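You operate a simulated robot arm through the tools that you are given. There is no shell and no other tool.

You are at the controls of a simulated robot arm. One attempt, no reset.

TASK
Top up the varnish, soak the grey block, then close the tank.
Fine: up to the white line first, none spilt; soak till the bubbles stop; block to the drip tray, tank tray down, cover shut.

Only the result counts: the job must be done as asked and must still hold three seconds after the hand-in. Knocking over, shifting, dropping, spilling or breaking anything else fails it. Lids that push on must go on centred and level and be pressed home; caps that screw on are set level and turned clockwise until they are tight.

THE ROBOT
A 7-joint arm with a two-finger parallel gripper, fixed in place. Base frame: the origin is at the foot of the arm, x ahead of it, y to its left, z up; the work surface is at about z = 0.86. Units: m, degrees, N and s.
Its first joint turns from -149.0 to 149.0 degrees. Payload 3.43 kg.
Tool frame: the origin (TCP) lies between the finger pads and is the grasp point; the fingertips stand 0.03 m ahead of it; z points along the fingers, y is the line along which they close. The gripper opens to 0.094 m. The fingers are 0.028 m wide and 0.01 m thick; the gripper's body (0.05 by 0.096 m) begins 0.055 m behind the TCP.
Orientation is that of the tool frame in the base frame, as a unit quaternion [x, y, z, w]. With the fingers straight down and closing along the base's y, the tool's x points along the base's -x, its y along +y and its z along -z.

THE INTERFACE
- The arm moves only by the tool drive_tool. Its argument "moves" is a list of rows, each a list of 3 entries, a list of its own where there are three numbers: the shift along the base's x, y, z in m, then the turn, a rotation vector about the base's x, y, z in rad, then the finger opening in m, from 0 to 0.094. In form: [[[dx, dy, dz], [rx, ry, rz], claw], ...]. A call has 1 to 20 rows; each row is the pose to reach, as a shift and turn from the pose commanded when the call began. Each row takes 0.2 s and may step no farther than 0.05 m and 8.6 degrees from the row before; otherwise, or with a gripper value out of range, the whole call is refused. A pose out of reach is approached as far as the arm can. The call stops where the force on the tool passes 90 N (or 10 N more than at its start, if that is more) or the arm is blocked; 0.2 s more then pass. The fingers move at their own pace (about 0.045 m/s each) and stop on an object; they squeeze with about 25 N. The grip force told is the motor's: it shows also when the fingers shut on nothing. Time passes only in rows, and 0.2 s behind the last, so rows that repeat a pose let the fingers close. It gives the time, the measured TCP pose, the force on the tool (base axes), the opening and the grip force at its end, in the units of the frame above (readings bear some noise), with the torque about the TCP (base axes, N m) and any sound that the robot's microphone picked up.
- Cameras (640 x 400 px; columns grow to the right, rows downward): "scene" is fixed at [0.3994, -0.6473, 1.6648]; the picture's right is [-1.00, 0.08, 0.00], its down [0.08, 0.94, -0.32] and it looks along [-0.03, -0.32, -0.95] (base axes); focal length 249 px, centre (320, 200). "wrist" rides on the gripper at [0.076, 0.014, -0.102] in the tool frame; the picture's right is [-0.18, 0.98, 0.00], its down [-0.75, -0.14, -0.64] and it looks along [-0.63, -0.12, 0.77] (tool axes); focal length 243 px, centre (320, 200). There is no depth. A picture from a camera that has moved, and an enlarged one, comes with that camera's place and axes in the base frame and with its lens.
- get_image(camera): a new picture of that camera. The clock stands still meanwhile.
- inspect(camera, box): a new picture of the part [left, top, right, bottom] of that camera's present view, enlarged. The clock stands still meanwhile.
- close_job(): hands the job in; it is judged then, once.

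Places have to be worked out from the pictures, the camera data and where the tool is seen. Open the gripper and draw the arm clear of the work before you hand the job in, unless the task says otherwise.

The tools are called by a JSON object that holds its "method" and its "body". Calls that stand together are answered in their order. drive_tool: Moves the arm, as the interface text tells. Its arguments: {"type":"object","properties":{"moves":{"type":"array"}},"required":["moves"]} The other tools are called the same way: get_image (camera) takes a picture; inspect (camera, box) takes an enlarged picture of a part of a camera's view; close_job () hands the job in.

At the start:

```text
time: 0.0
tcp_pos: [0.3574, -0.9217, 1.2689]
ee_rot: [0.0, 1.0, -0.005, 0.003]
force: [-0.3, -0.6, 0.6]
torque: [0.0, 0.0, -0.02]
grip_width: 0.0941
grip_force: 0.1
```

scene: 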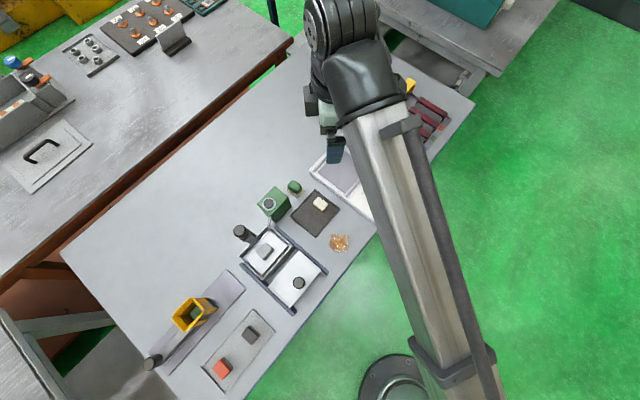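
wrist: 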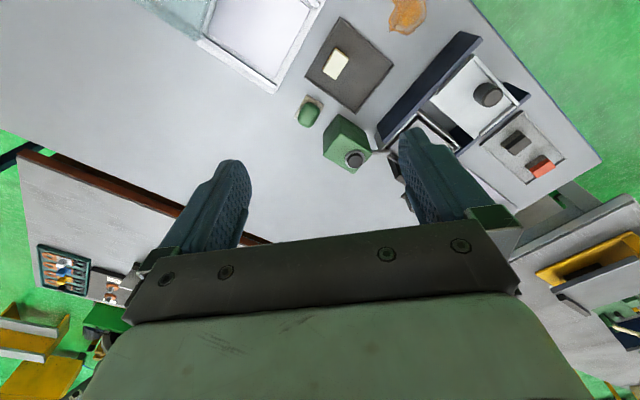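

I'll start by enlarging the work area in the scene camera and the wrist view to identify the things on the bench.

{"method": "inspect", "body": {"camera": "scene", "box": [220, 170, 380, 320]}}

{"method": "inspect", "body": {"camera": "scene", "box": [130, 260, 290, 400]}}

{"method": "inspect", "body": {"camera": "wrist", "box": [280, 0, 600, 200]}}

{"method": "inspect", "body": {"camera": "scene", "box": [290, 60, 480, 240]}}

```text
2.67 times, centred on (300, 245) of scene
camera zoom: at [0.3994, -0.6473, 1.6648], right [-1.0, 0.08, 0.0], down [0.08, 0.94, -0.32], along [-0.03, -0.32, -0.95], focal length 665 px, centre (373, 80)
```

zoom: 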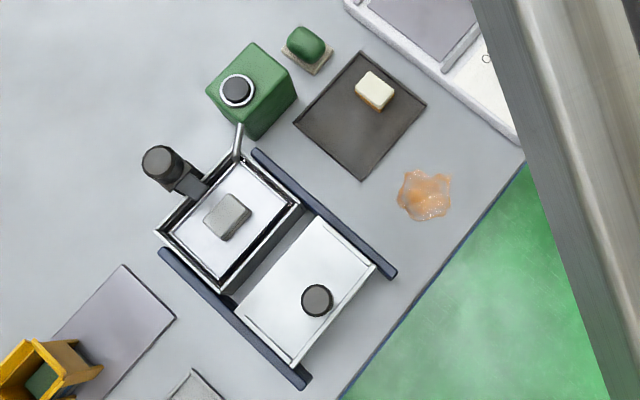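

```text
2.86 times, centred on (210, 330) of scene
camera zoom: at [0.3994, -0.6473, 1.6648], right [-1.0, 0.08, 0.0], down [0.08, 0.94, -0.32], along [-0.03, -0.32, -0.95], focal length 713 px, centre (634, -171)
```

zoom: 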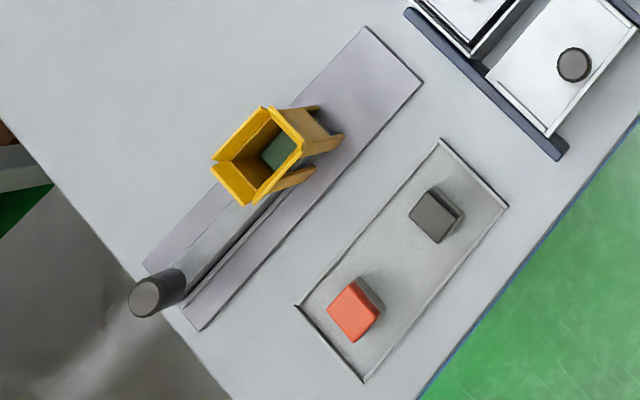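

```text
2.00 times, centred on (440, 100) of wrist
camera zoom: at [0.2817, -0.9063, 1.3713], right [0.18, 0.98, -0.01], down [0.75, -0.13, 0.65], along [0.63, -0.13, -0.76], focal length 485 px, centre (80, 400)
```

zoom: 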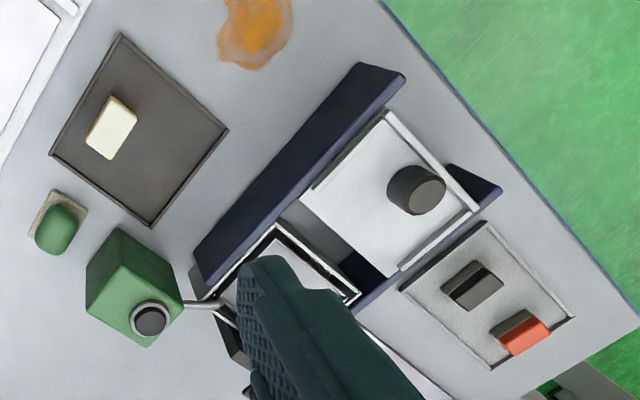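

```text
2.22 times, centred on (385, 150) of scene
camera zoom: at [0.3994, -0.6473, 1.6648], right [-1.0, 0.08, 0.0], down [0.08, 0.94, -0.32], along [-0.03, -0.32, -0.95], focal length 554 px, centre (176, 311)
```

zoom: 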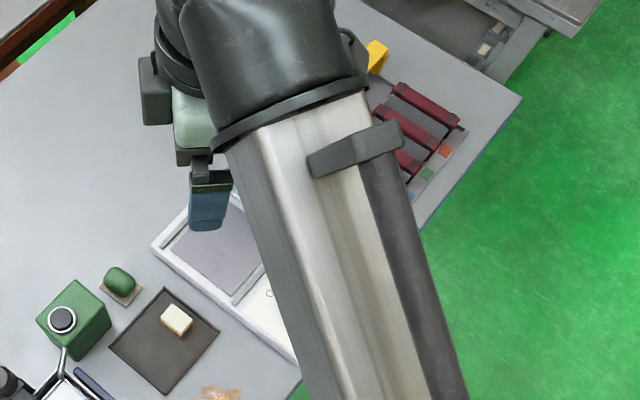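

The picture shows a green box (reservoir with a black cap/knob and a spout), a tank with a raised tray and grey block, a lever with a black knob, a cover on rails, a dark tray with a cream block, and a speckled tray with a dark and a red block. I'll move the wrist camera closer over the tank, staying high, to read details.

{"method": "drive_tool", "body": {"moves": [[[0, 0.033, -0.025], [0, 0, 0], 0.094], [[0, 0.066, -0.05], [0, 0, 0], 0.094], [[0, 0.099, -0.075], [0, 0, 0], 0.094], [[0, 0.132, -0.1], [0, 0, 0], 0.094], [[0, 0.165, -0.12], [0, 0, 0], 0.094], [[0, 0.2, -0.14], [0, 0, 0], 0.094]]}}

{"method": "get_image", "body": {"camera": "wrist"}}

{"method": "get_image", "body": {"camera": "scene"}}

```text
time: 1.4
tcp_pos: [0.3559, -0.7211, 1.1306]
ee_rot: [0.0, 1.0, -0.005, 0.002]
force: [0.0, -0.2, -0.7]
torque: [-0.05, 0.0, -0.01]
grip_width: 0.0941
grip_force: 0.0
```

```text
taken
camera wrist: at [0.2798, -0.7061, 1.2323], right [0.18, 0.98, -0.01], down [0.75, -0.13, 0.65], along [0.63, -0.13, -0.76], focal length 243 px, centre (320, 200)
```

wrist: 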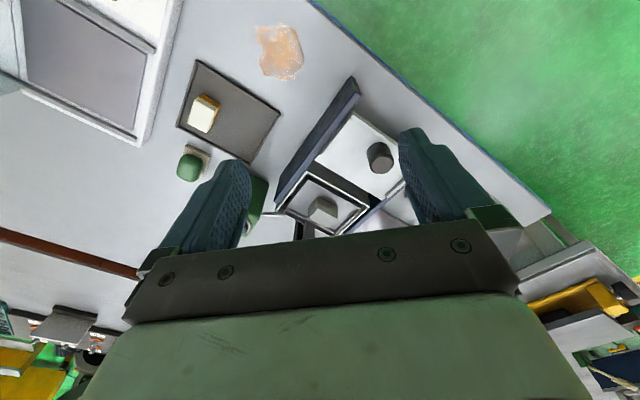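

```text
taken
```

scene: 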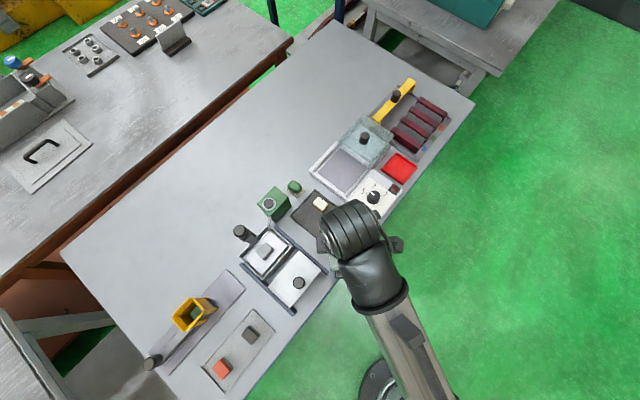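

The arm is clear of most of the bench now. I'll zoom in the scene view on the tank group and the other stations.

{"method": "inspect", "body": {"camera": "scene", "box": [225, 180, 335, 250]}}

{"method": "inspect", "body": {"camera": "scene", "box": [225, 220, 335, 320]}}

{"method": "inspect", "body": {"camera": "scene", "box": [300, 70, 460, 220]}}

```text
5.71 times, centred on (280, 215) of scene
camera zoom: at [0.3994, -0.6473, 1.6648], right [-1.0, 0.08, 0.0], down [0.08, 0.94, -0.32], along [-0.03, -0.32, -0.95], focal length 1425 px, centre (549, 114)
```

zoom: 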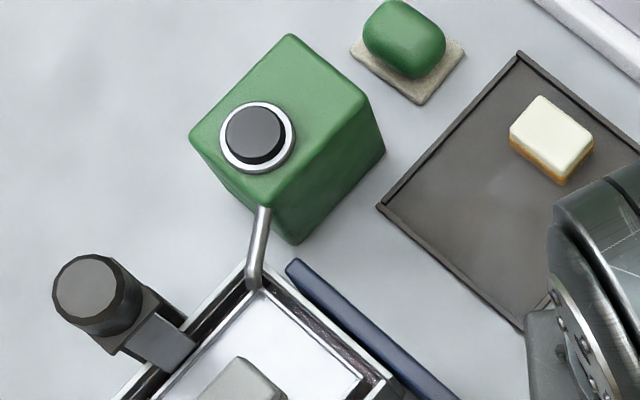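

```text
4.00 times, centred on (280, 270) of scene
camera zoom: at [0.3994, -0.6473, 1.6648], right [-1.0, 0.08, 0.0], down [0.08, 0.94, -0.32], along [-0.03, -0.32, -0.95], focal length 998 px, centre (480, -80)
```

zoom: 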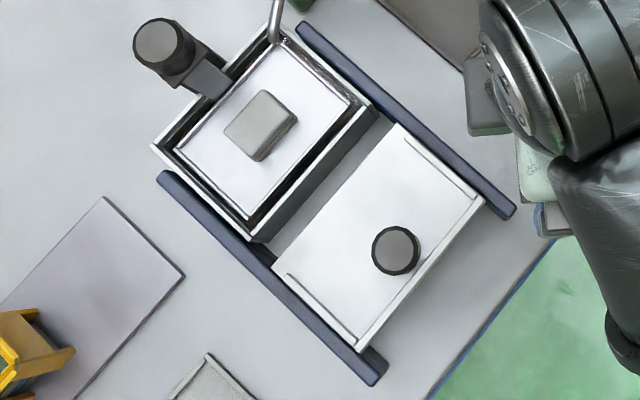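

```text
2.67 times, centred on (380, 145) of scene
camera zoom: at [0.3994, -0.6473, 1.6648], right [-1.0, 0.08, 0.0], down [0.08, 0.94, -0.32], along [-0.03, -0.32, -0.95], focal length 665 px, centre (160, 347)
```

zoom: 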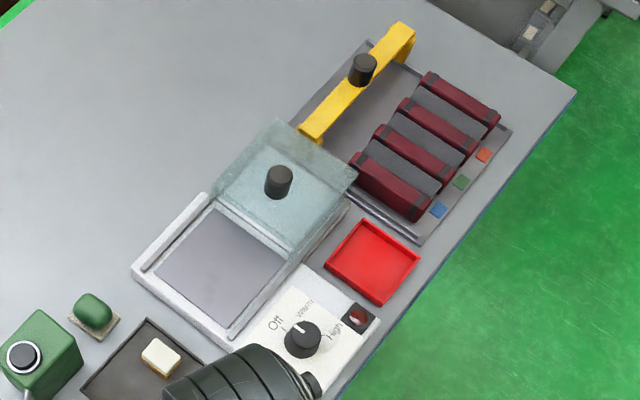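

The green box has a push button on top and a spout into the tank; the tank tray has a handle knob at its far side. I'll move the wrist camera over the tank for a closer view.

{"method": "drive_tool", "body": {"moves": [[[0.04, 0, 0.015], [0, 0, 0], 0.094], [[0.08, -0.005, 0.03], [0, 0, 0], 0.094], [[0.12, -0.01, 0.045], [0, 0, 0], 0.094], [[0.15, -0.015, 0.055], [0, 0, 0], 0.094]]}}

{"method": "get_image", "body": {"camera": "wrist"}}

{"method": "inspect", "body": {"camera": "wrist", "box": [200, 0, 440, 200]}}

```text
time: 2.4
tcp_pos: [0.5076, -0.7373, 1.1872]
ee_rot: [-0.001, 1.0, -0.005, 0.002]
force: [0.1, -0.1, 0.2]
torque: [-0.02, 0.0, 0.02]
grip_width: 0.0941
grip_force: 0.1
```

```text
taken
camera wrist: at [0.4312, -0.722, 1.2884], right [0.18, 0.98, -0.01], down [0.75, -0.13, 0.65], along [0.63, -0.13, -0.76], focal length 243 px, centre (320, 200)
```

wrist: 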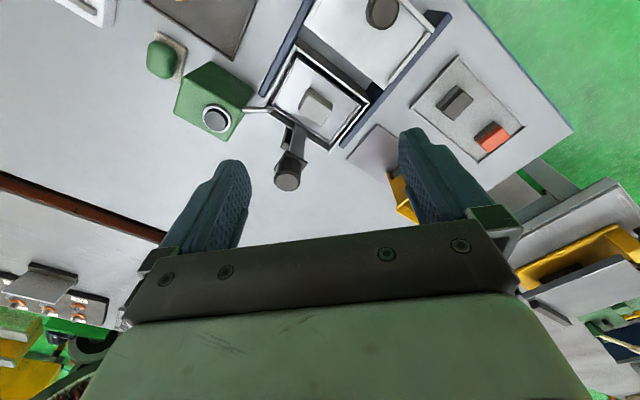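

```text
2.00 times, centred on (320, 100) of wrist
camera zoom: at [0.4312, -0.722, 1.2884], right [0.18, 0.98, -0.01], down [0.75, -0.13, 0.65], along [0.63, -0.13, -0.76], focal length 485 px, centre (320, 400)
```

zoom: 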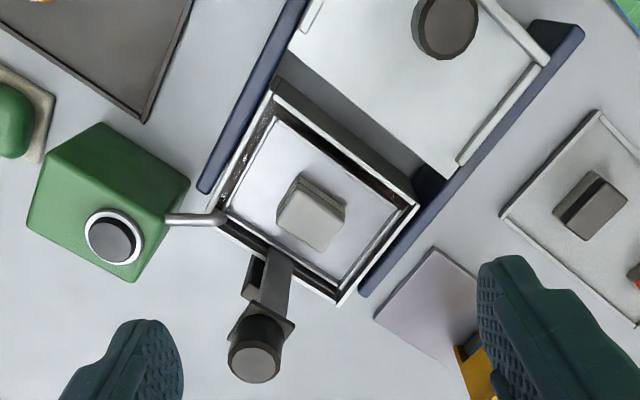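

Stereo between the views puts the tank rim at about z 0.93 centred near (0.547,-0.748), the rails running at 45°, and the black handle knob top at about (0.58,-0.79,1.07). I'll turn the tool −45° about z, in line with the fixture, and then tilt it to see the tank from the side.

{"method": "drive_tool", "body": {"moves": [[[-0.014, 0.02, 0.0], [0, 0, -0.131], 0.094], [[-0.028, 0.04, 0.0], [0, 0, -0.262], 0.094], [[-0.042, 0.06, 0.0], [0, 0, -0.393], 0.094], [[-0.056, 0.08, 0.0], [0, 0, -0.524], 0.094], [[-0.07, 0.1, 0.0], [0, 0, -0.655], 0.094], [[-0.084, 0.115, 0.0], [0, 0, -0.785], 0.094]]}}

{"method": "drive_tool", "body": {"moves": [[[0, 0, -0.01], [-0.0925, -0.0925, 0], 0.094], [[0, 0, -0.02], [-0.185, -0.185, 0], 0.094], [[0, 0, -0.03], [-0.2775, -0.2775, 0], 0.094], [[0, 0, -0.04], [-0.37, -0.37, 0], 0.094], [[0, 0, -0.05], [-0.4625, -0.4625, 0], 0.094], [[0, 0, -0.06], [-0.555, -0.555, 0], 0.094]]}}

{"method": "get_image", "body": {"camera": "wrist"}}

{"method": "get_image", "body": {"camera": "scene"}}

```text
time: 3.4
tcp_pos: [0.4585, -0.6663, 1.1821]
ee_rot: [0.232, 0.973, -0.015, 0.011]
force: [4.3, -0.4, -4.6]
torque: [-0.12, 0.09, -0.11]
grip_width: 0.094
grip_force: 0.0
out of reach, approached as far as the arm can: row 4
stopped in row 4: the force on the tool passed its limit at 108 N (the readings are from after the stop); the commanded pose is now the measured one
```

```text
time: 4.8
tcp_pos: [0.4573, -0.6681, 1.1219]
ee_rot: [0.216, 0.891, -0.215, 0.335]
force: [1.1, 0.4, 0.2]
torque: [-0.02, 0.01, 0.04]
grip_width: 0.0943
grip_force: 0.1
```

```text
taken
camera wrist: at [0.362, -0.5837, 1.1354], right [0.65, 0.76, -0.11], down [0.11, 0.04, 0.99], along [0.76, -0.65, -0.06], focal length 243 px, centre (320, 200)
```

wrist: 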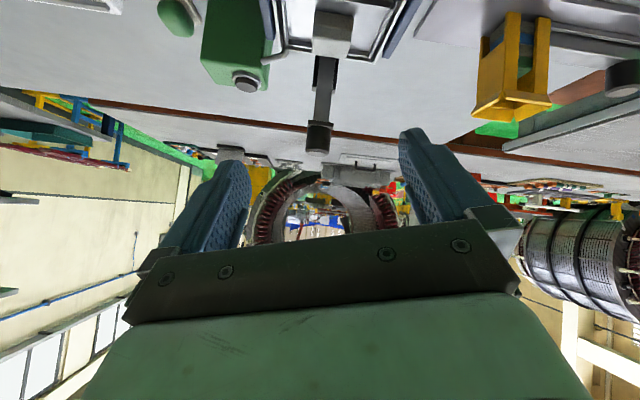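

```text
taken
```

scene: 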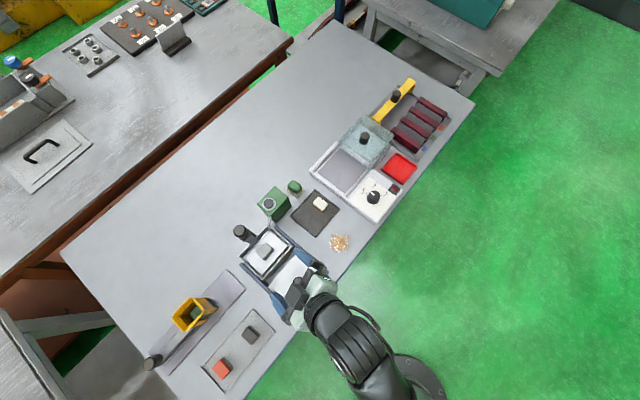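

The z turn ran into an arm limit at about −27° (nothing was touched; the scene is unchanged). The tilt worked, so I'll enlarge this side view of the tank.

{"method": "inspect", "body": {"camera": "wrist", "box": [180, 0, 420, 150]}}

```text
2.67 times, centred on (300, 75) of wrist
camera zoom: at [0.362, -0.5837, 1.1354], right [0.65, 0.76, -0.11], down [0.11, 0.04, 0.99], along [0.76, -0.65, -0.06], focal length 647 px, centre (373, 533)
```

zoom: 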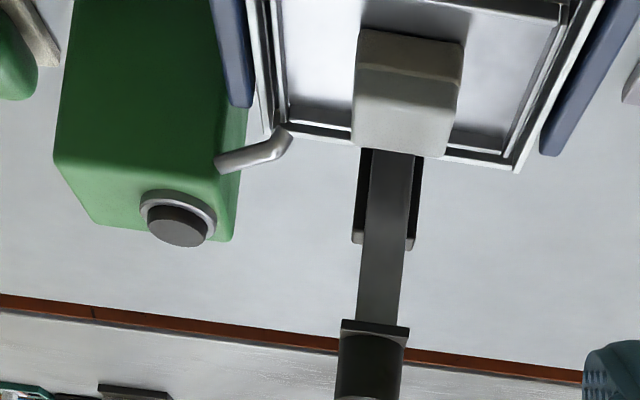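

I'll pull back along the view direction to get the tank, lever and cover together in a lower side view.

{"method": "drive_tool", "body": {"moves": [[[-0.03, 0.026, 0.0], [0, 0, 0], 0.094], [[-0.06, 0.052, 0.0], [0, 0, 0], 0.094], [[-0.09, 0.078, -0.01], [0, 0, 0], 0.094], [[-0.11, 0.095, -0.02], [0, 0, 0], 0.094]]}}

{"method": "get_image", "body": {"camera": "wrist"}}

{"method": "inspect", "body": {"camera": "wrist", "box": [200, 0, 440, 150]}}

```text
time: 5.8
tcp_pos: [0.3474, -0.5723, 1.1022]
ee_rot: [0.216, 0.892, -0.214, 0.334]
force: [0.9, 0.0, -0.4]
torque: [0.0, 0.03, -0.01]
grip_width: 0.0943
grip_force: 0.1
```

```text
taken
camera wrist: at [0.2515, -0.4877, 1.1155], right [0.65, 0.76, -0.11], down [0.12, 0.04, 0.99], along [0.76, -0.65, -0.06], focal length 243 px, centre (320, 200)
```

wrist: 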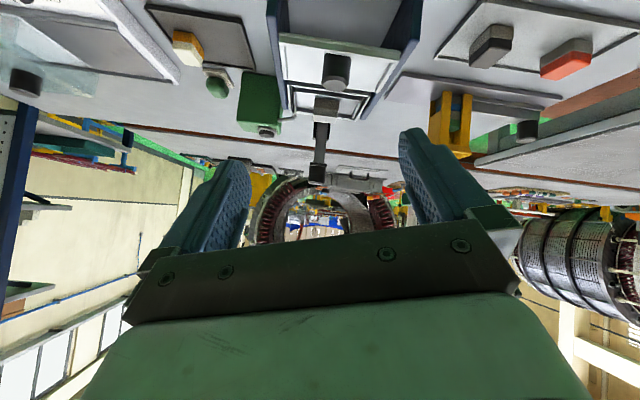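

```text
2.67 times, centred on (320, 75) of wrist
camera zoom: at [0.2515, -0.4877, 1.1155], right [0.65, 0.76, -0.11], down [0.12, 0.04, 0.99], along [0.76, -0.65, -0.06], focal length 647 px, centre (320, 533)
```

zoom: 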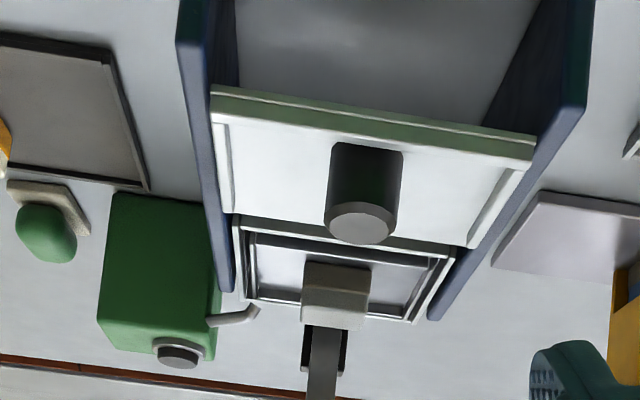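

The cover rides on two blue rail walls, with its knob on top. To tell whether the tray handle slides or swings, I'll undo the tilt and look at it from the −x side.

{"method": "drive_tool", "body": {"moves": [[[0, -0.01, 0.02], [0.0925, 0.0925, 0], 0.094], [[0, -0.02, 0.04], [0.185, 0.185, 0], 0.094], [[0, -0.03, 0.06], [0.2775, 0.2775, 0], 0.094], [[0, -0.04, 0.08], [0.37, 0.37, 0], 0.094], [[0, -0.05, 0.1], [0.4625, 0.4625, 0], 0.094], [[0, -0.06, 0.1], [0.555, 0.555, 0], 0.094]]}}

{"method": "drive_tool", "body": {"moves": [[[0, -0.04, 0.0], [0, 0, 0.12], 0.094], [[0, -0.08, 0.0], [0, 0, 0.24], 0.094], [[0, -0.12, 0.0], [0, 0, 0.36], 0.094], [[-0.01, -0.16, -0.01], [0, 0, 0.47], 0.094], [[-0.02, -0.2, -0.02], [0, 0, 0.47], 0.094], [[-0.03, -0.24, -0.03], [0, 0, 0.47], 0.094], [[-0.04, -0.28, -0.04], [0, 0, 0.47], 0.094]]}}

{"method": "drive_tool", "body": {"moves": [[[0, 0, 0], [0, -0.13, 0], 0.094], [[0, 0, -0.02], [0, -0.26, 0], 0.094], [[0, 0, -0.04], [0, -0.39, 0], 0.094]]}}

{"method": "get_image", "body": {"camera": "wrist"}}

```text
time: 7.2
tcp_pos: [0.3524, -0.6427, 1.182]
ee_rot: [0.231, 0.972, -0.026, 0.018]
force: [21.4, -7.2, -23.5]
torque: [-0.61, 1.17, -0.93]
grip_width: 0.0943
grip_force: 0.1
out of reach, approached as far as the arm can: row 6
```

```text
time: 8.8
tcp_pos: [0.3118, -0.9229, 1.1424]
ee_rot: [-0.002, 1.0, -0.012, 0.013]
force: [0.5, 0.1, 1.0]
torque: [-0.02, 0.01, 0.0]
grip_width: 0.0937
grip_force: 0.1
```

```text
time: 9.6
tcp_pos: [0.3135, -0.9211, 1.1017]
ee_rot: [0.002, 0.978, -0.012, 0.207]
force: [0.3, 0.3, 0.3]
torque: [-0.03, 0.0, 0.01]
grip_width: 0.094
grip_force: 0.1
```

```text
taken
camera wrist: at [0.2029, -0.905, 1.1639], right [0.18, 0.98, 0.05], down [0.43, -0.12, 0.9], along [0.89, -0.14, -0.44], focal length 243 px, centre (320, 200)
```

wrist: 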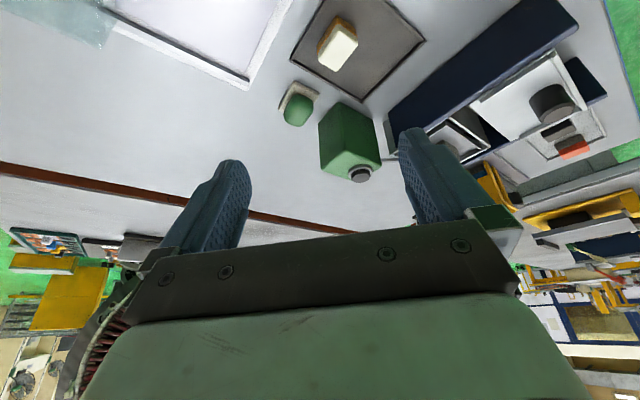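

The handle is hidden behind the fingers here. I'll yaw the tool toward +y so the tank falls between the fingers.

{"method": "drive_tool", "body": {"moves": [[[0, 0, 0], [0, 0, 0.13], 0.094], [[0, 0, 0], [0, 0, 0.26], 0.094], [[0, 0, 0], [0, 0, 0.39], 0.094], [[0, 0, 0], [0, 0, 0.52], 0.094]]}}

{"method": "get_image", "body": {"camera": "wrist"}}

{"method": "inspect", "body": {"camera": "wrist", "box": [220, 30, 420, 190]}}

```text
time: 10.6
tcp_pos: [0.3141, -0.9215, 1.102]
ee_rot: [-0.25, 0.946, 0.041, 0.202]
force: [-0.4, 0.5, 1.0]
torque: [0.0, 0.0, -0.02]
grip_width: 0.0941
grip_force: 0.1
```

```text
taken
camera wrist: at [0.2093, -0.963, 1.1639], right [-0.34, 0.94, 0.05], down [0.43, 0.11, 0.89], along [0.84, 0.32, -0.44], focal length 243 px, centre (320, 200)
```

wrist: 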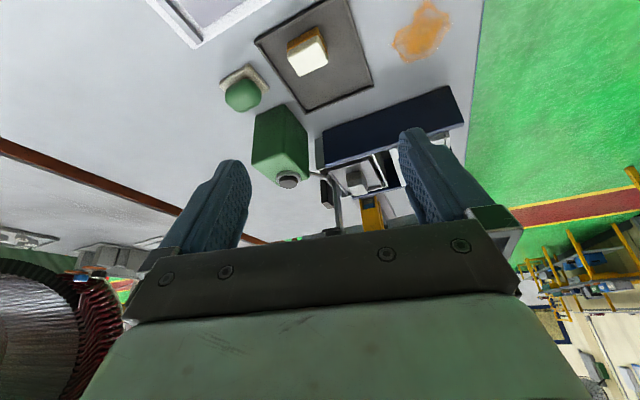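

```text
2.50 times, centred on (320, 110) of wrist
camera zoom: at [0.2093, -0.963, 1.1639], right [-0.34, 0.94, 0.05], down [0.43, 0.11, 0.89], along [0.84, 0.32, -0.44], focal length 606 px, centre (320, 425)
```

zoom: 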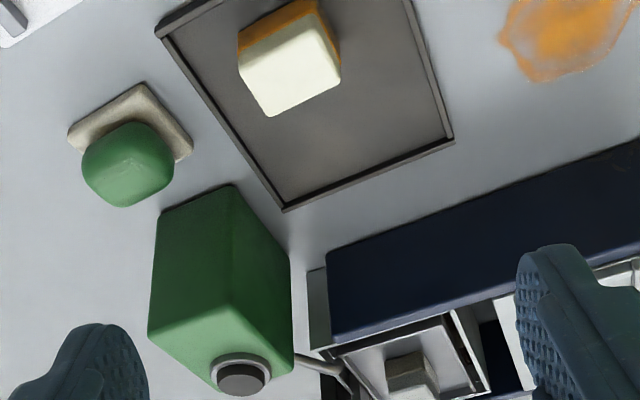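

The dark tray holds a cream block with varnish at its foot, so it is likely the drip tray. I'll tilt further to bring the tank and handle up into the clear part of the picture.

{"method": "drive_tool", "body": {"moves": [[[0, 0, 0], [0.047, -0.122, 0], 0.094], [[0, 0, 0], [0.094, -0.245, 0], 0.094], [[0, 0, 0.01], [0.14, -0.367, 0], 0.094]]}}

{"method": "get_image", "body": {"camera": "wrist"}}

{"method": "inspect", "body": {"camera": "wrist", "box": [240, 20, 440, 145]}}

```text
time: 11.4
tcp_pos: [0.3127, -0.921, 1.1125]
ee_rot: [-0.239, 0.887, 0.062, 0.389]
force: [-0.7, 0.4, 0.7]
torque: [-0.02, 0.01, -0.03]
grip_width: 0.0939
grip_force: 0.0
```

```text
taken
camera wrist: at [0.1951, -0.9685, 1.1268], right [-0.36, 0.93, 0.06], down [0.08, -0.03, 1.0], along [0.93, 0.36, -0.07], focal length 243 px, centre (320, 200)
```

wrist: 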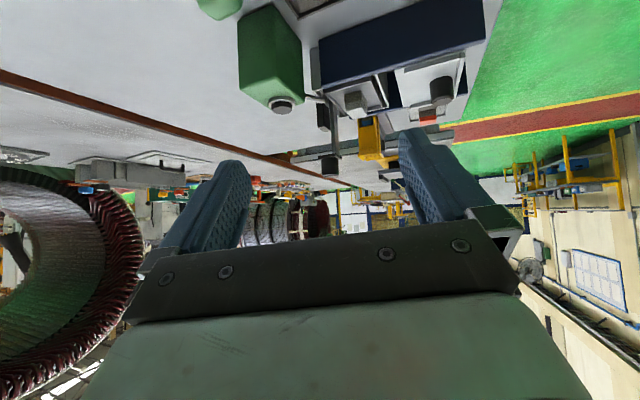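

```text
3.20 times, centred on (340, 82) of wrist
camera zoom: at [0.1951, -0.9685, 1.1268], right [-0.36, 0.93, 0.06], down [0.08, -0.03, 1.0], along [0.93, 0.36, -0.07], focal length 776 px, centre (256, 576)
```

zoom: 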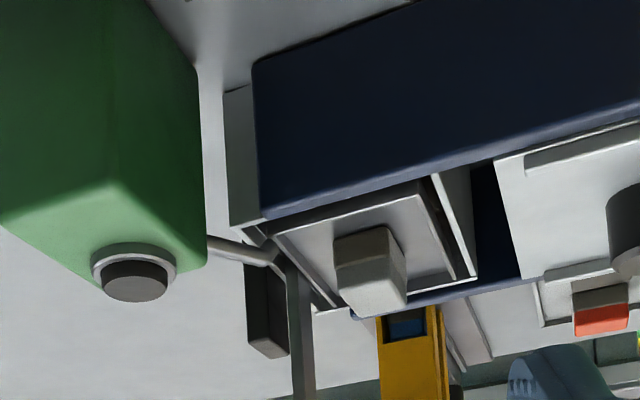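

The handle bar stands vertical between two guide cheeks on the tank's far wall, so it looks like a vertical slide with a knob on top. I'll check the scene camera's view of the tank interior from here.

{"method": "get_image", "body": {"camera": "scene"}}

{"method": "inspect", "body": {"camera": "scene", "box": [234, 222, 298, 284]}}

{"method": "inspect", "body": {"camera": "scene", "box": [250, 224, 298, 254]}}

```text
taken
```

scene: 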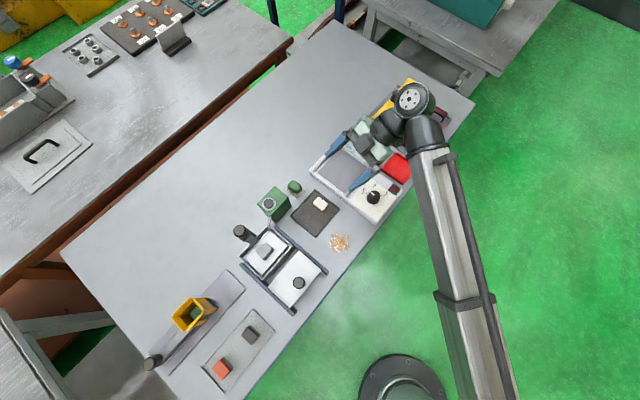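

```text
6.45 times, centred on (266, 253) of scene
camera zoom: at [0.3994, -0.6473, 1.6648], right [-1.0, 0.08, 0.0], down [0.08, 0.94, -0.32], along [-0.03, -0.32, -0.95], focal length 1609 px, centre (668, -142)
```

zoom: 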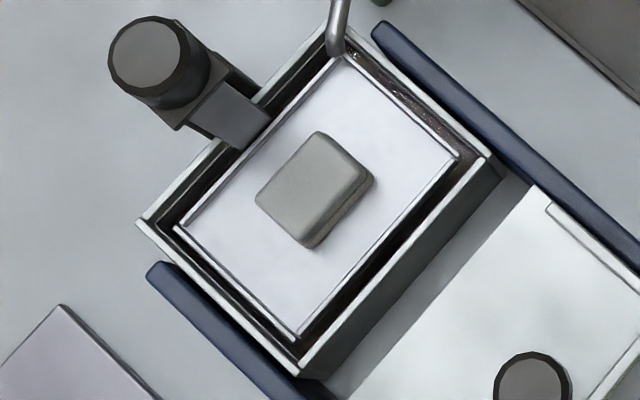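

```text
13.33 times, centred on (274, 239) of scene
camera zoom: at [0.3994, -0.6473, 1.6648], right [-1.0, 0.08, 0.0], down [0.08, 0.94, -0.32], along [-0.03, -0.32, -0.95], focal length 3325 px, centre (933, -320)
```

zoom: 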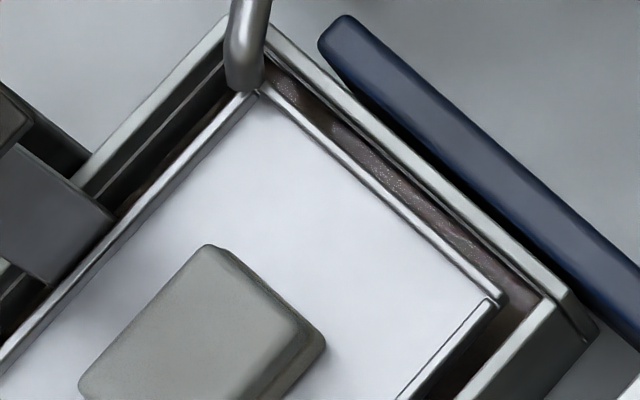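

The scene camera's zoom is very good. I'll zoom on the gap between tray and walls to find the white line and the present level.

{"method": "inspect", "body": {"camera": "scene", "box": [236, 246, 260, 262]}}

{"method": "inspect", "body": {"camera": "scene", "box": [252, 226, 276, 242]}}

{"method": "inspect", "body": {"camera": "scene", "box": [244, 256, 284, 282]}}

{"method": "inspect", "body": {"camera": "scene", "box": [268, 226, 300, 256]}}

```text
16.00 times, centred on (248, 254) of scene
camera zoom: at [0.3994, -0.6473, 1.6648], right [-1.0, 0.08, 0.0], down [0.08, 0.94, -0.32], along [-0.03, -0.32, -0.95], focal length 3990 px, centre (1472, -664)
```

zoom: 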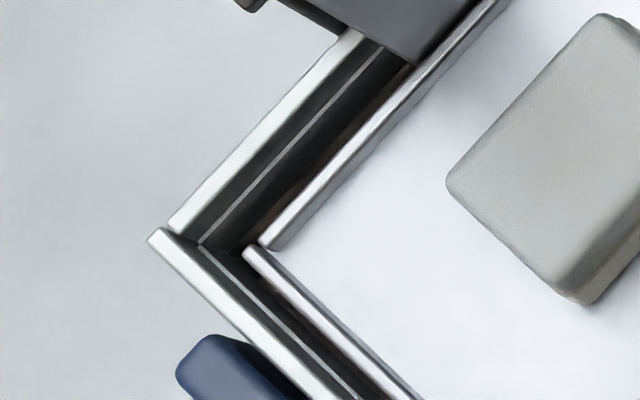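

```text
16.00 times, centred on (264, 234) of scene
camera zoom: at [0.3994, -0.6473, 1.6648], right [-1.0, 0.08, 0.0], down [0.08, 0.94, -0.32], along [-0.03, -0.32, -0.95], focal length 3990 px, centre (1216, -344)
```

zoom: 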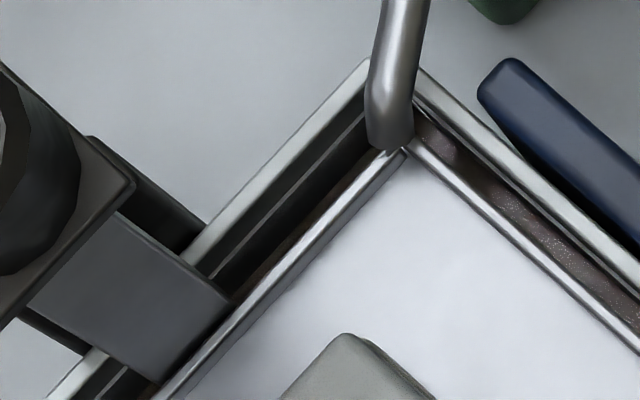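

```text
15.38 times, centred on (264, 269) of scene
camera zoom: at [0.3994, -0.6473, 1.6648], right [-1.0, 0.08, 0.0], down [0.08, 0.94, -0.32], along [-0.03, -0.32, -0.95], focal length 3837 px, centre (1182, -862)
```

zoom: 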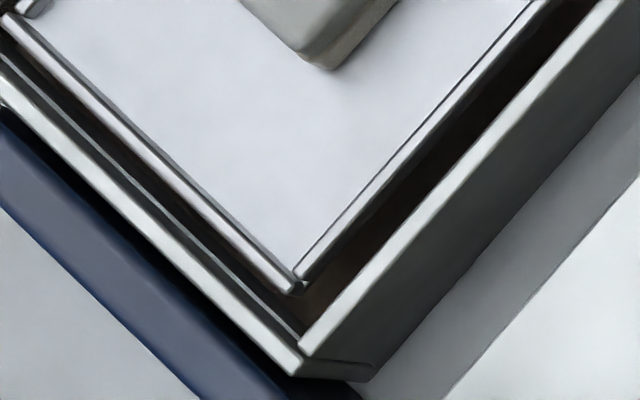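

```text
13.33 times, centred on (284, 241) of scene
camera zoom: at [0.3994, -0.6473, 1.6648], right [-1.0, 0.08, 0.0], down [0.08, 0.94, -0.32], along [-0.03, -0.32, -0.95], focal length 3325 px, centre (800, -347)
```

zoom: 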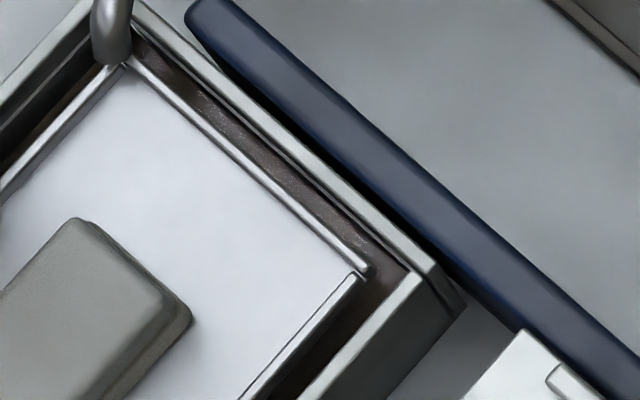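

The zooms show a thin white line running round the inner tank wall about a third of the way down, with brown varnish well below it; the scene camera can track that. The button is at about (0.531,-0.887,0.966), slightly beyond straight-down reach, so I'll level the tool, close the fingers and then approach it tilted outward.

{"method": "drive_tool", "body": {"moves": [[[0, 0, 0.02], [-0.047, 0.122, 0], 0.0], [[0.01, 0, 0.04], [-0.094, 0.245, 0], 0.0], [[0.02, 0, 0.06], [-0.14, 0.367, 0], 0.0]]}}

{"method": "drive_tool", "body": {"moves": [[[0.02, 0.01, 0.01], [-0.065, 0.113, 0], 0.0], [[0.04, 0.02, 0.02], [-0.129, 0.226, 0], 0.0], [[0.06, 0.03, 0.03], [-0.194, 0.339, 0], 0.0]]}}

{"method": "drive_tool", "body": {"moves": [[[0.02, 0.01, 0.0], [0, 0, -0.13], 0.0], [[0.04, 0.02, 0.0], [0, 0, -0.26], 0.0], [[0.06, 0.03, 0.0], [0, 0, -0.39], 0.0], [[0.08, 0.04, 0.0], [0, 0, -0.52], 0.0]]}}

```text
time: 12.2
tcp_pos: [0.3346, -0.9226, 1.1723]
ee_rot: [-0.25, 0.946, 0.042, 0.202]
force: [-0.1, -1.4, -0.3]
torque: [-0.01, 0.02, -0.01]
grip_width: 0.0234
grip_force: 0.0
```

```text
time: 13.0
tcp_pos: [0.3922, -0.8898, 1.2028]
ee_rot: [-0.258, 0.966, -0.009, 0.014]
force: [-0.2, 0.0, -1.1]
torque: [0.01, -0.03, 0.01]
grip_width: 0.0
grip_force: 25.0
```

```text
time: 14.0
tcp_pos: [0.473, -0.851, 1.2023]
ee_rot: [0.0, 1.0, -0.013, 0.013]
force: [-0.6, 0.1, 0.1]
torque: [-0.01, -0.01, 0.01]
grip_width: 0.0
grip_force: 25.4
```

Level and closed. Now I'll tilt 35° outward while moving to a point above and short of the button, then look.

{"method": "drive_tool", "body": {"moves": [[[0.006, 0.002, -0.016], [-0.105, -0.063, 0], 0.0], [[0.012, 0.004, -0.032], [-0.209, -0.125, 0], 0.0], [[0.018, 0.006, -0.048], [-0.314, -0.188, 0], 0.0], [[0.024, 0.008, -0.064], [-0.418, -0.25, 0], 0.0], [[0.03, 0.01, -0.08], [-0.523, -0.313, 0], 0.0]]}}

{"method": "get_image", "body": {"camera": "wrist"}}

{"method": "get_image", "body": {"camera": "scene"}}

```text
time: 15.2
tcp_pos: [0.501, -0.8416, 1.1204]
ee_rot: [-0.002, 0.948, -0.27, 0.167]
force: [-0.3, -0.1, 0.4]
torque: [0.01, -0.01, 0.0]
grip_width: 0.0
grip_force: 25.1
```

```text
taken
camera wrist: at [0.3999, -0.7844, 1.1711], right [0.26, 0.86, -0.45], down [0.5, 0.28, 0.82], along [0.83, -0.43, -0.35], focal length 243 px, centre (320, 200)
```

wrist: 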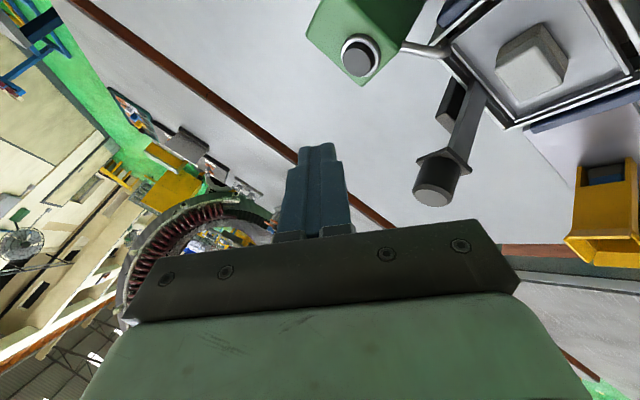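

```text
taken
```

scene: 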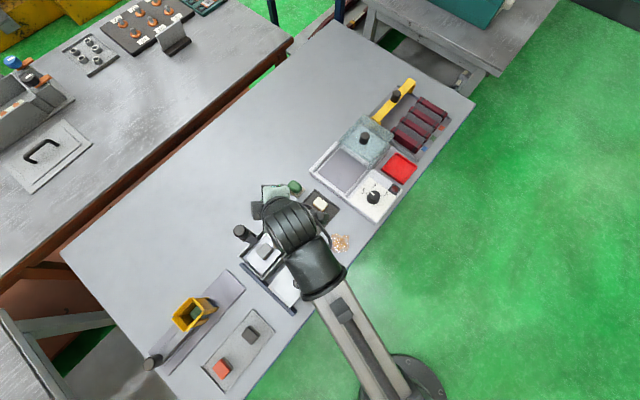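

The wrist view confirms the button at (0.531,-0.887) and shows the tank to its right too. I'll come down to about 2 cm above the button and check.

{"method": "drive_tool", "body": {"moves": [[[0.007, -0.009, -0.025], [0, 0, 0], 0.0], [[0.014, -0.018, -0.05], [0, 0, 0], 0.0], [[0.021, -0.027, -0.075], [0, 0, 0], 0.0], [[0.0275, -0.035, -0.098], [0, 0, 0], 0.0]]}}

{"method": "get_image", "body": {"camera": "wrist"}}

{"method": "inspect", "body": {"camera": "scene", "box": [226, 180, 306, 270]}}

```text
time: 16.2
tcp_pos: [0.5309, -0.877, 1.0246]
ee_rot: [-0.001, 0.949, -0.269, 0.166]
force: [-0.3, 0.7, -0.8]
torque: [-0.01, 0.01, -0.02]
grip_width: 0.0
grip_force: 25.0
```

```text
taken
camera wrist: at [0.4283, -0.8199, 1.075], right [0.26, 0.86, -0.44], down [0.5, 0.28, 0.82], along [0.83, -0.43, -0.36], focal length 243 px, centre (320, 200)
```

wrist: 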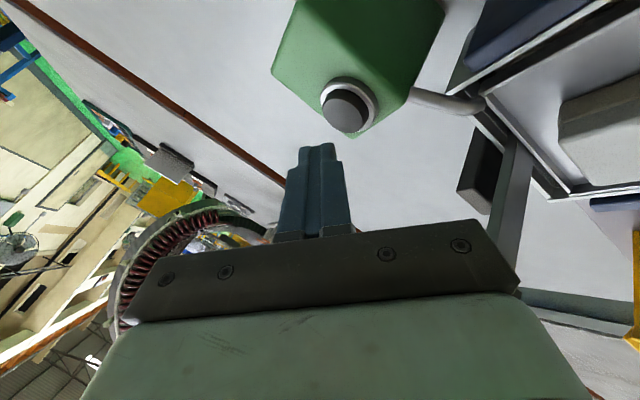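

```text
4.44 times, centred on (266, 225) of scene
camera zoom: at [0.3994, -0.6473, 1.6648], right [-1.0, 0.08, 0.0], down [0.08, 0.94, -0.32], along [-0.03, -0.32, -0.95], focal length 1108 px, centre (560, 89)
```

zoom: 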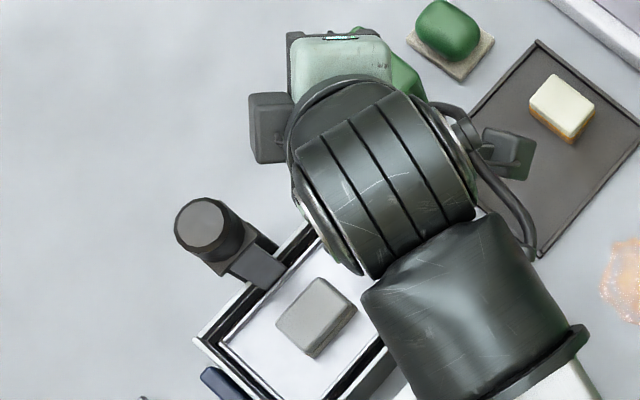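

The tip is about 2.5 cm above the button and the scene camera still sees the tank's near-left corner, so I can watch the level while pressing. I'll ease down to contact in small steps.

{"method": "drive_tool", "body": {"moves": [[[0, 0, -0.012], [0, 0, 0], 0.0], [[0, 0, -0.018], [0, 0, 0], 0.0], [[0, 0, -0.022], [0, 0, 0], 0.0]]}}

{"method": "inspect", "body": {"camera": "wrist", "box": [260, 40, 500, 190]}}

{"method": "inspect", "body": {"camera": "scene", "box": [236, 240, 268, 262]}}

```text
time: 17.0
tcp_pos: [0.5311, -0.8764, 1.0022]
ee_rot: [-0.001, 0.949, -0.269, 0.166]
force: [-0.1, -0.1, 1.2]
torque: [0.0, 0.03, -0.02]
grip_width: 0.0
grip_force: 25.1
heard: click
```

```text
2.67 times, centred on (380, 115) of wrist
camera zoom: at [0.429, -0.8198, 1.0526], right [0.26, 0.86, -0.45], down [0.5, 0.28, 0.82], along [0.83, -0.43, -0.35], focal length 647 px, centre (160, 427)
```

zoom: 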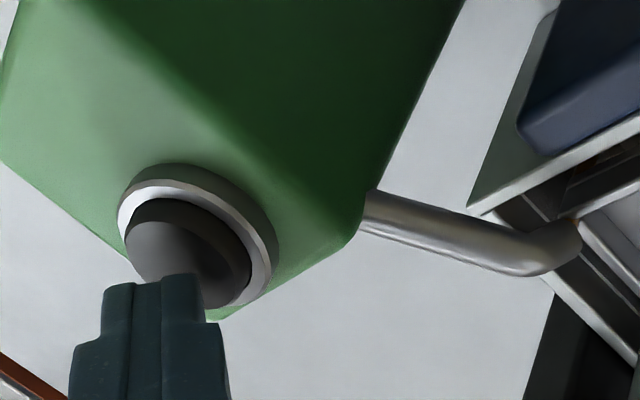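

```text
16.00 times, centred on (252, 251) of scene
camera zoom: at [0.3994, -0.6473, 1.6648], right [-1.0, 0.08, 0.0], down [0.08, 0.94, -0.32], along [-0.03, -0.32, -0.95], focal length 3990 px, centre (1408, -616)
```

zoom: 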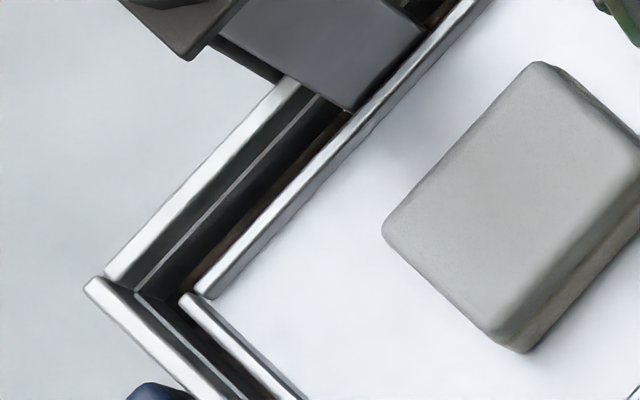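

A click was heard with only ~1 N: the button has actuated. I'll hold for one short row and compare the level and spout.

{"method": "drive_tool", "body": {"moves": [[[0, 0, 0], [0, 0, 0], 0.0]]}}

{"method": "inspect", "body": {"camera": "wrist", "box": [420, 70, 520, 170]}}

{"method": "inspect", "body": {"camera": "scene", "box": [236, 240, 268, 262]}}

```text
time: 17.4
tcp_pos: [0.5315, -0.8771, 1.0018]
ee_rot: [-0.002, 0.948, -0.27, 0.166]
force: [0.5, 1.2, 2.1]
torque: [-0.03, 0.05, -0.03]
grip_width: 0.0
grip_force: 24.5
```

```text
4.00 times, centred on (470, 120) of wrist
camera zoom: at [0.429, -0.8199, 1.0525], right [0.26, 0.86, -0.45], down [0.5, 0.28, 0.82], along [0.83, -0.43, -0.35], focal length 970 px, centre (-280, 520)
```

zoom: 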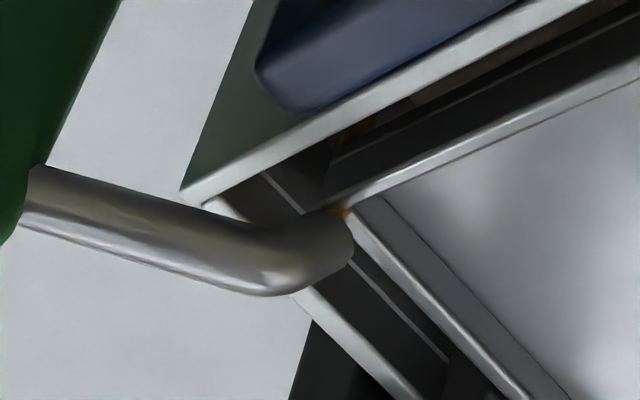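

```text
16.00 times, centred on (252, 251) of scene
camera zoom: at [0.3994, -0.6473, 1.6648], right [-1.0, 0.08, 0.0], down [0.08, 0.94, -0.32], along [-0.03, -0.32, -0.95], focal length 3990 px, centre (1408, -616)
```

zoom: 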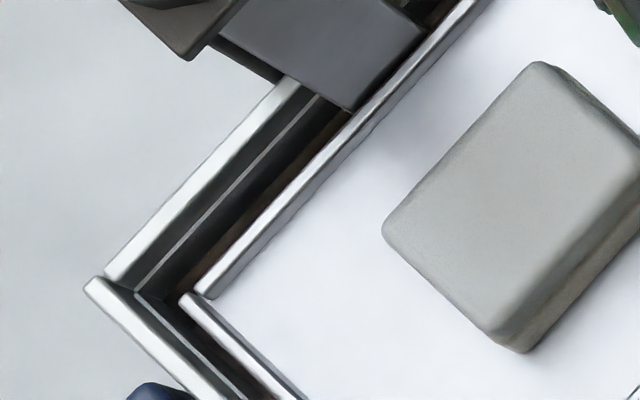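

An orange stream shows at the spout tip and the brown edge has risen slightly: it pours while held. I'll hold a bit longer and check again.

{"method": "drive_tool", "body": {"moves": [[[0, 0, 0], [0, 0, 0], 0.0], [[0, 0, 0], [0, 0, 0], 0.0], [[0, 0, 0], [0, 0, 0], 0.0]]}}

{"method": "inspect", "body": {"camera": "scene", "box": [236, 240, 268, 262]}}

{"method": "inspect", "body": {"camera": "wrist", "box": [420, 70, 520, 170]}}

```text
time: 18.2
tcp_pos: [0.5305, -0.8769, 1.0015]
ee_rot: [-0.002, 0.949, -0.269, 0.166]
force: [0.9, -0.3, 1.9]
torque: [-0.02, -0.03, -0.01]
grip_width: 0.0001
grip_force: 25.3
```

```text
16.00 times, centred on (252, 251) of scene
camera zoom: at [0.3994, -0.6473, 1.6648], right [-1.0, 0.08, 0.0], down [0.08, 0.94, -0.32], along [-0.03, -0.32, -0.95], focal length 3990 px, centre (1408, -616)
```

zoom: 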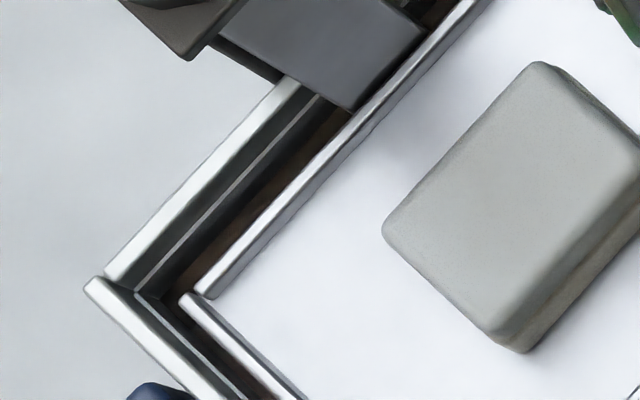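

```text
4.00 times, centred on (470, 120) of wrist
camera zoom: at [0.429, -0.8198, 1.0525], right [0.26, 0.86, -0.45], down [0.5, 0.28, 0.82], along [0.83, -0.43, -0.36], focal length 970 px, centre (-280, 520)
```

zoom: 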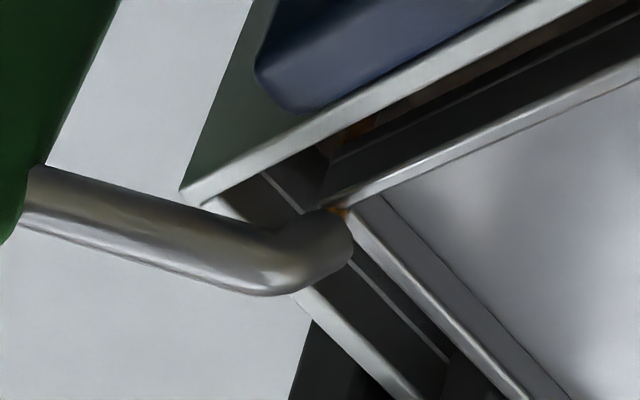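

The level is creeping up. I'll keep pouring for another second and use a tighter zoom to measure the gap to the white line.

{"method": "drive_tool", "body": {"moves": [[[0, 0, 0], [0, 0, 0], 0.0], [[0, 0, 0], [0, 0, 0], 0.0], [[0, 0, 0], [0, 0, 0], 0.0], [[0, 0, 0], [0, 0, 0], 0.0], [[0, 0, 0], [0, 0, 0], 0.0]]}}

{"method": "inspect", "body": {"camera": "scene", "box": [241, 247, 253, 257]}}

{"method": "inspect", "body": {"camera": "scene", "box": [236, 240, 268, 262]}}

```text
time: 19.4
tcp_pos: [0.532, -0.8772, 1.0018]
ee_rot: [-0.002, 0.949, -0.269, 0.166]
force: [0.3, -0.3, 1.3]
torque: [0.02, 0.01, -0.05]
grip_width: 0.0
grip_force: 25.1
```

```text
16.00 times, centred on (247, 252) of scene
camera zoom: at [0.3994, -0.6473, 1.6648], right [-1.0, 0.08, 0.0], down [0.08, 0.94, -0.32], along [-0.03, -0.32, -0.95], focal length 3990 px, centre (1488, -632)
```

zoom: 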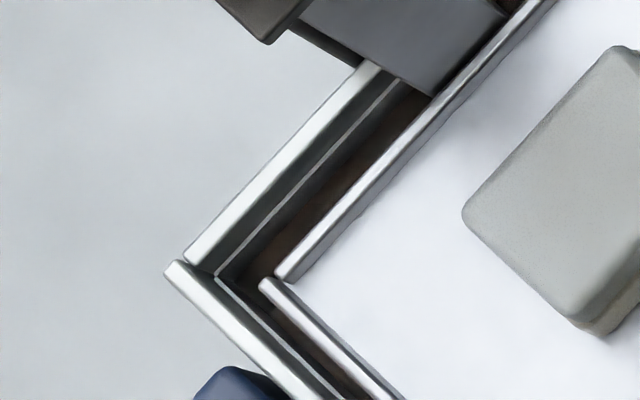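

```text
16.00 times, centred on (252, 251) of scene
camera zoom: at [0.3994, -0.6473, 1.6648], right [-1.0, 0.08, 0.0], down [0.08, 0.94, -0.32], along [-0.03, -0.32, -0.95], focal length 3990 px, centre (1408, -616)
```

zoom: 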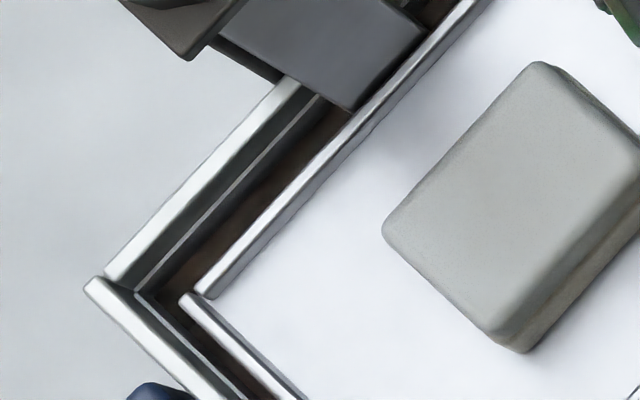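

About half the gap to the white line has closed. I'll continue in shorter bursts.

{"method": "drive_tool", "body": {"moves": [[[0, 0, 0], [0, 0, 0], 0.0], [[0, 0, 0], [0, 0, 0], 0.0], [[0, 0, 0], [0, 0, 0], 0.0]]}}

{"method": "inspect", "body": {"camera": "scene", "box": [236, 240, 268, 262]}}

{"method": "inspect", "body": {"camera": "wrist", "box": [440, 90, 540, 190]}}

```text
time: 20.2
tcp_pos: [0.53, -0.877, 1.0016]
ee_rot: [-0.002, 0.949, -0.269, 0.166]
force: [0.1, 0.6, 1.3]
torque: [-0.03, -0.05, 0.01]
grip_width: 0.0003
grip_force: 25.6
```

```text
16.00 times, centred on (252, 251) of scene
camera zoom: at [0.3994, -0.6473, 1.6648], right [-1.0, 0.08, 0.0], down [0.08, 0.94, -0.32], along [-0.03, -0.32, -0.95], focal length 3990 px, centre (1408, -616)
```

zoom: 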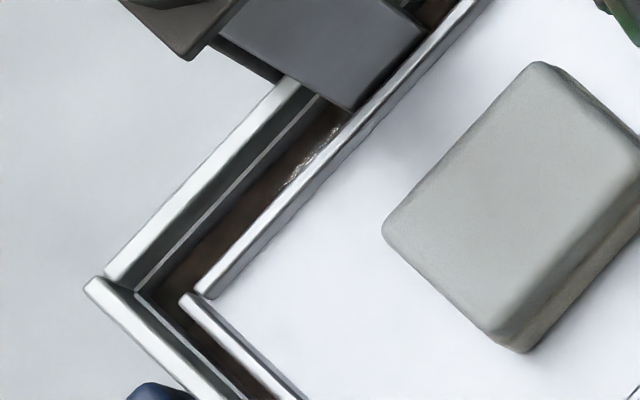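

```text
4.00 times, centred on (490, 140) of wrist
camera zoom: at [0.429, -0.8199, 1.0525], right [0.26, 0.86, -0.45], down [0.5, 0.28, 0.82], along [0.83, -0.43, -0.36], focal length 970 px, centre (-360, 440)
```

zoom: 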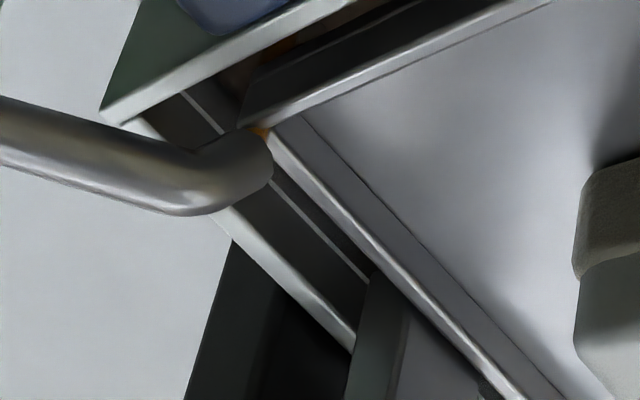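

Only a thin dark band remains between the varnish and the line. A shorter burst next.

{"method": "drive_tool", "body": {"moves": [[[0, 0, 0], [0, 0, 0], 0.0]]}}

{"method": "inspect", "body": {"camera": "scene", "box": [240, 244, 256, 256]}}

```text
time: 20.6
tcp_pos: [0.5312, -0.877, 1.0024]
ee_rot: [-0.001, 0.948, -0.269, 0.167]
force: [-0.4, -0.2, 1.9]
torque: [0.0, 0.01, 0.01]
grip_width: 0.0
grip_force: 25.2
```

```text
16.00 times, centred on (248, 250) of scene
camera zoom: at [0.3994, -0.6473, 1.6648], right [-1.0, 0.08, 0.0], down [0.08, 0.94, -0.32], along [-0.03, -0.32, -0.95], focal length 3990 px, centre (1472, -600)
```

zoom: 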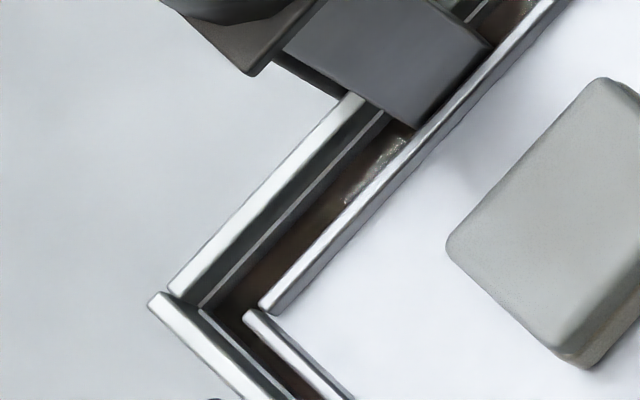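

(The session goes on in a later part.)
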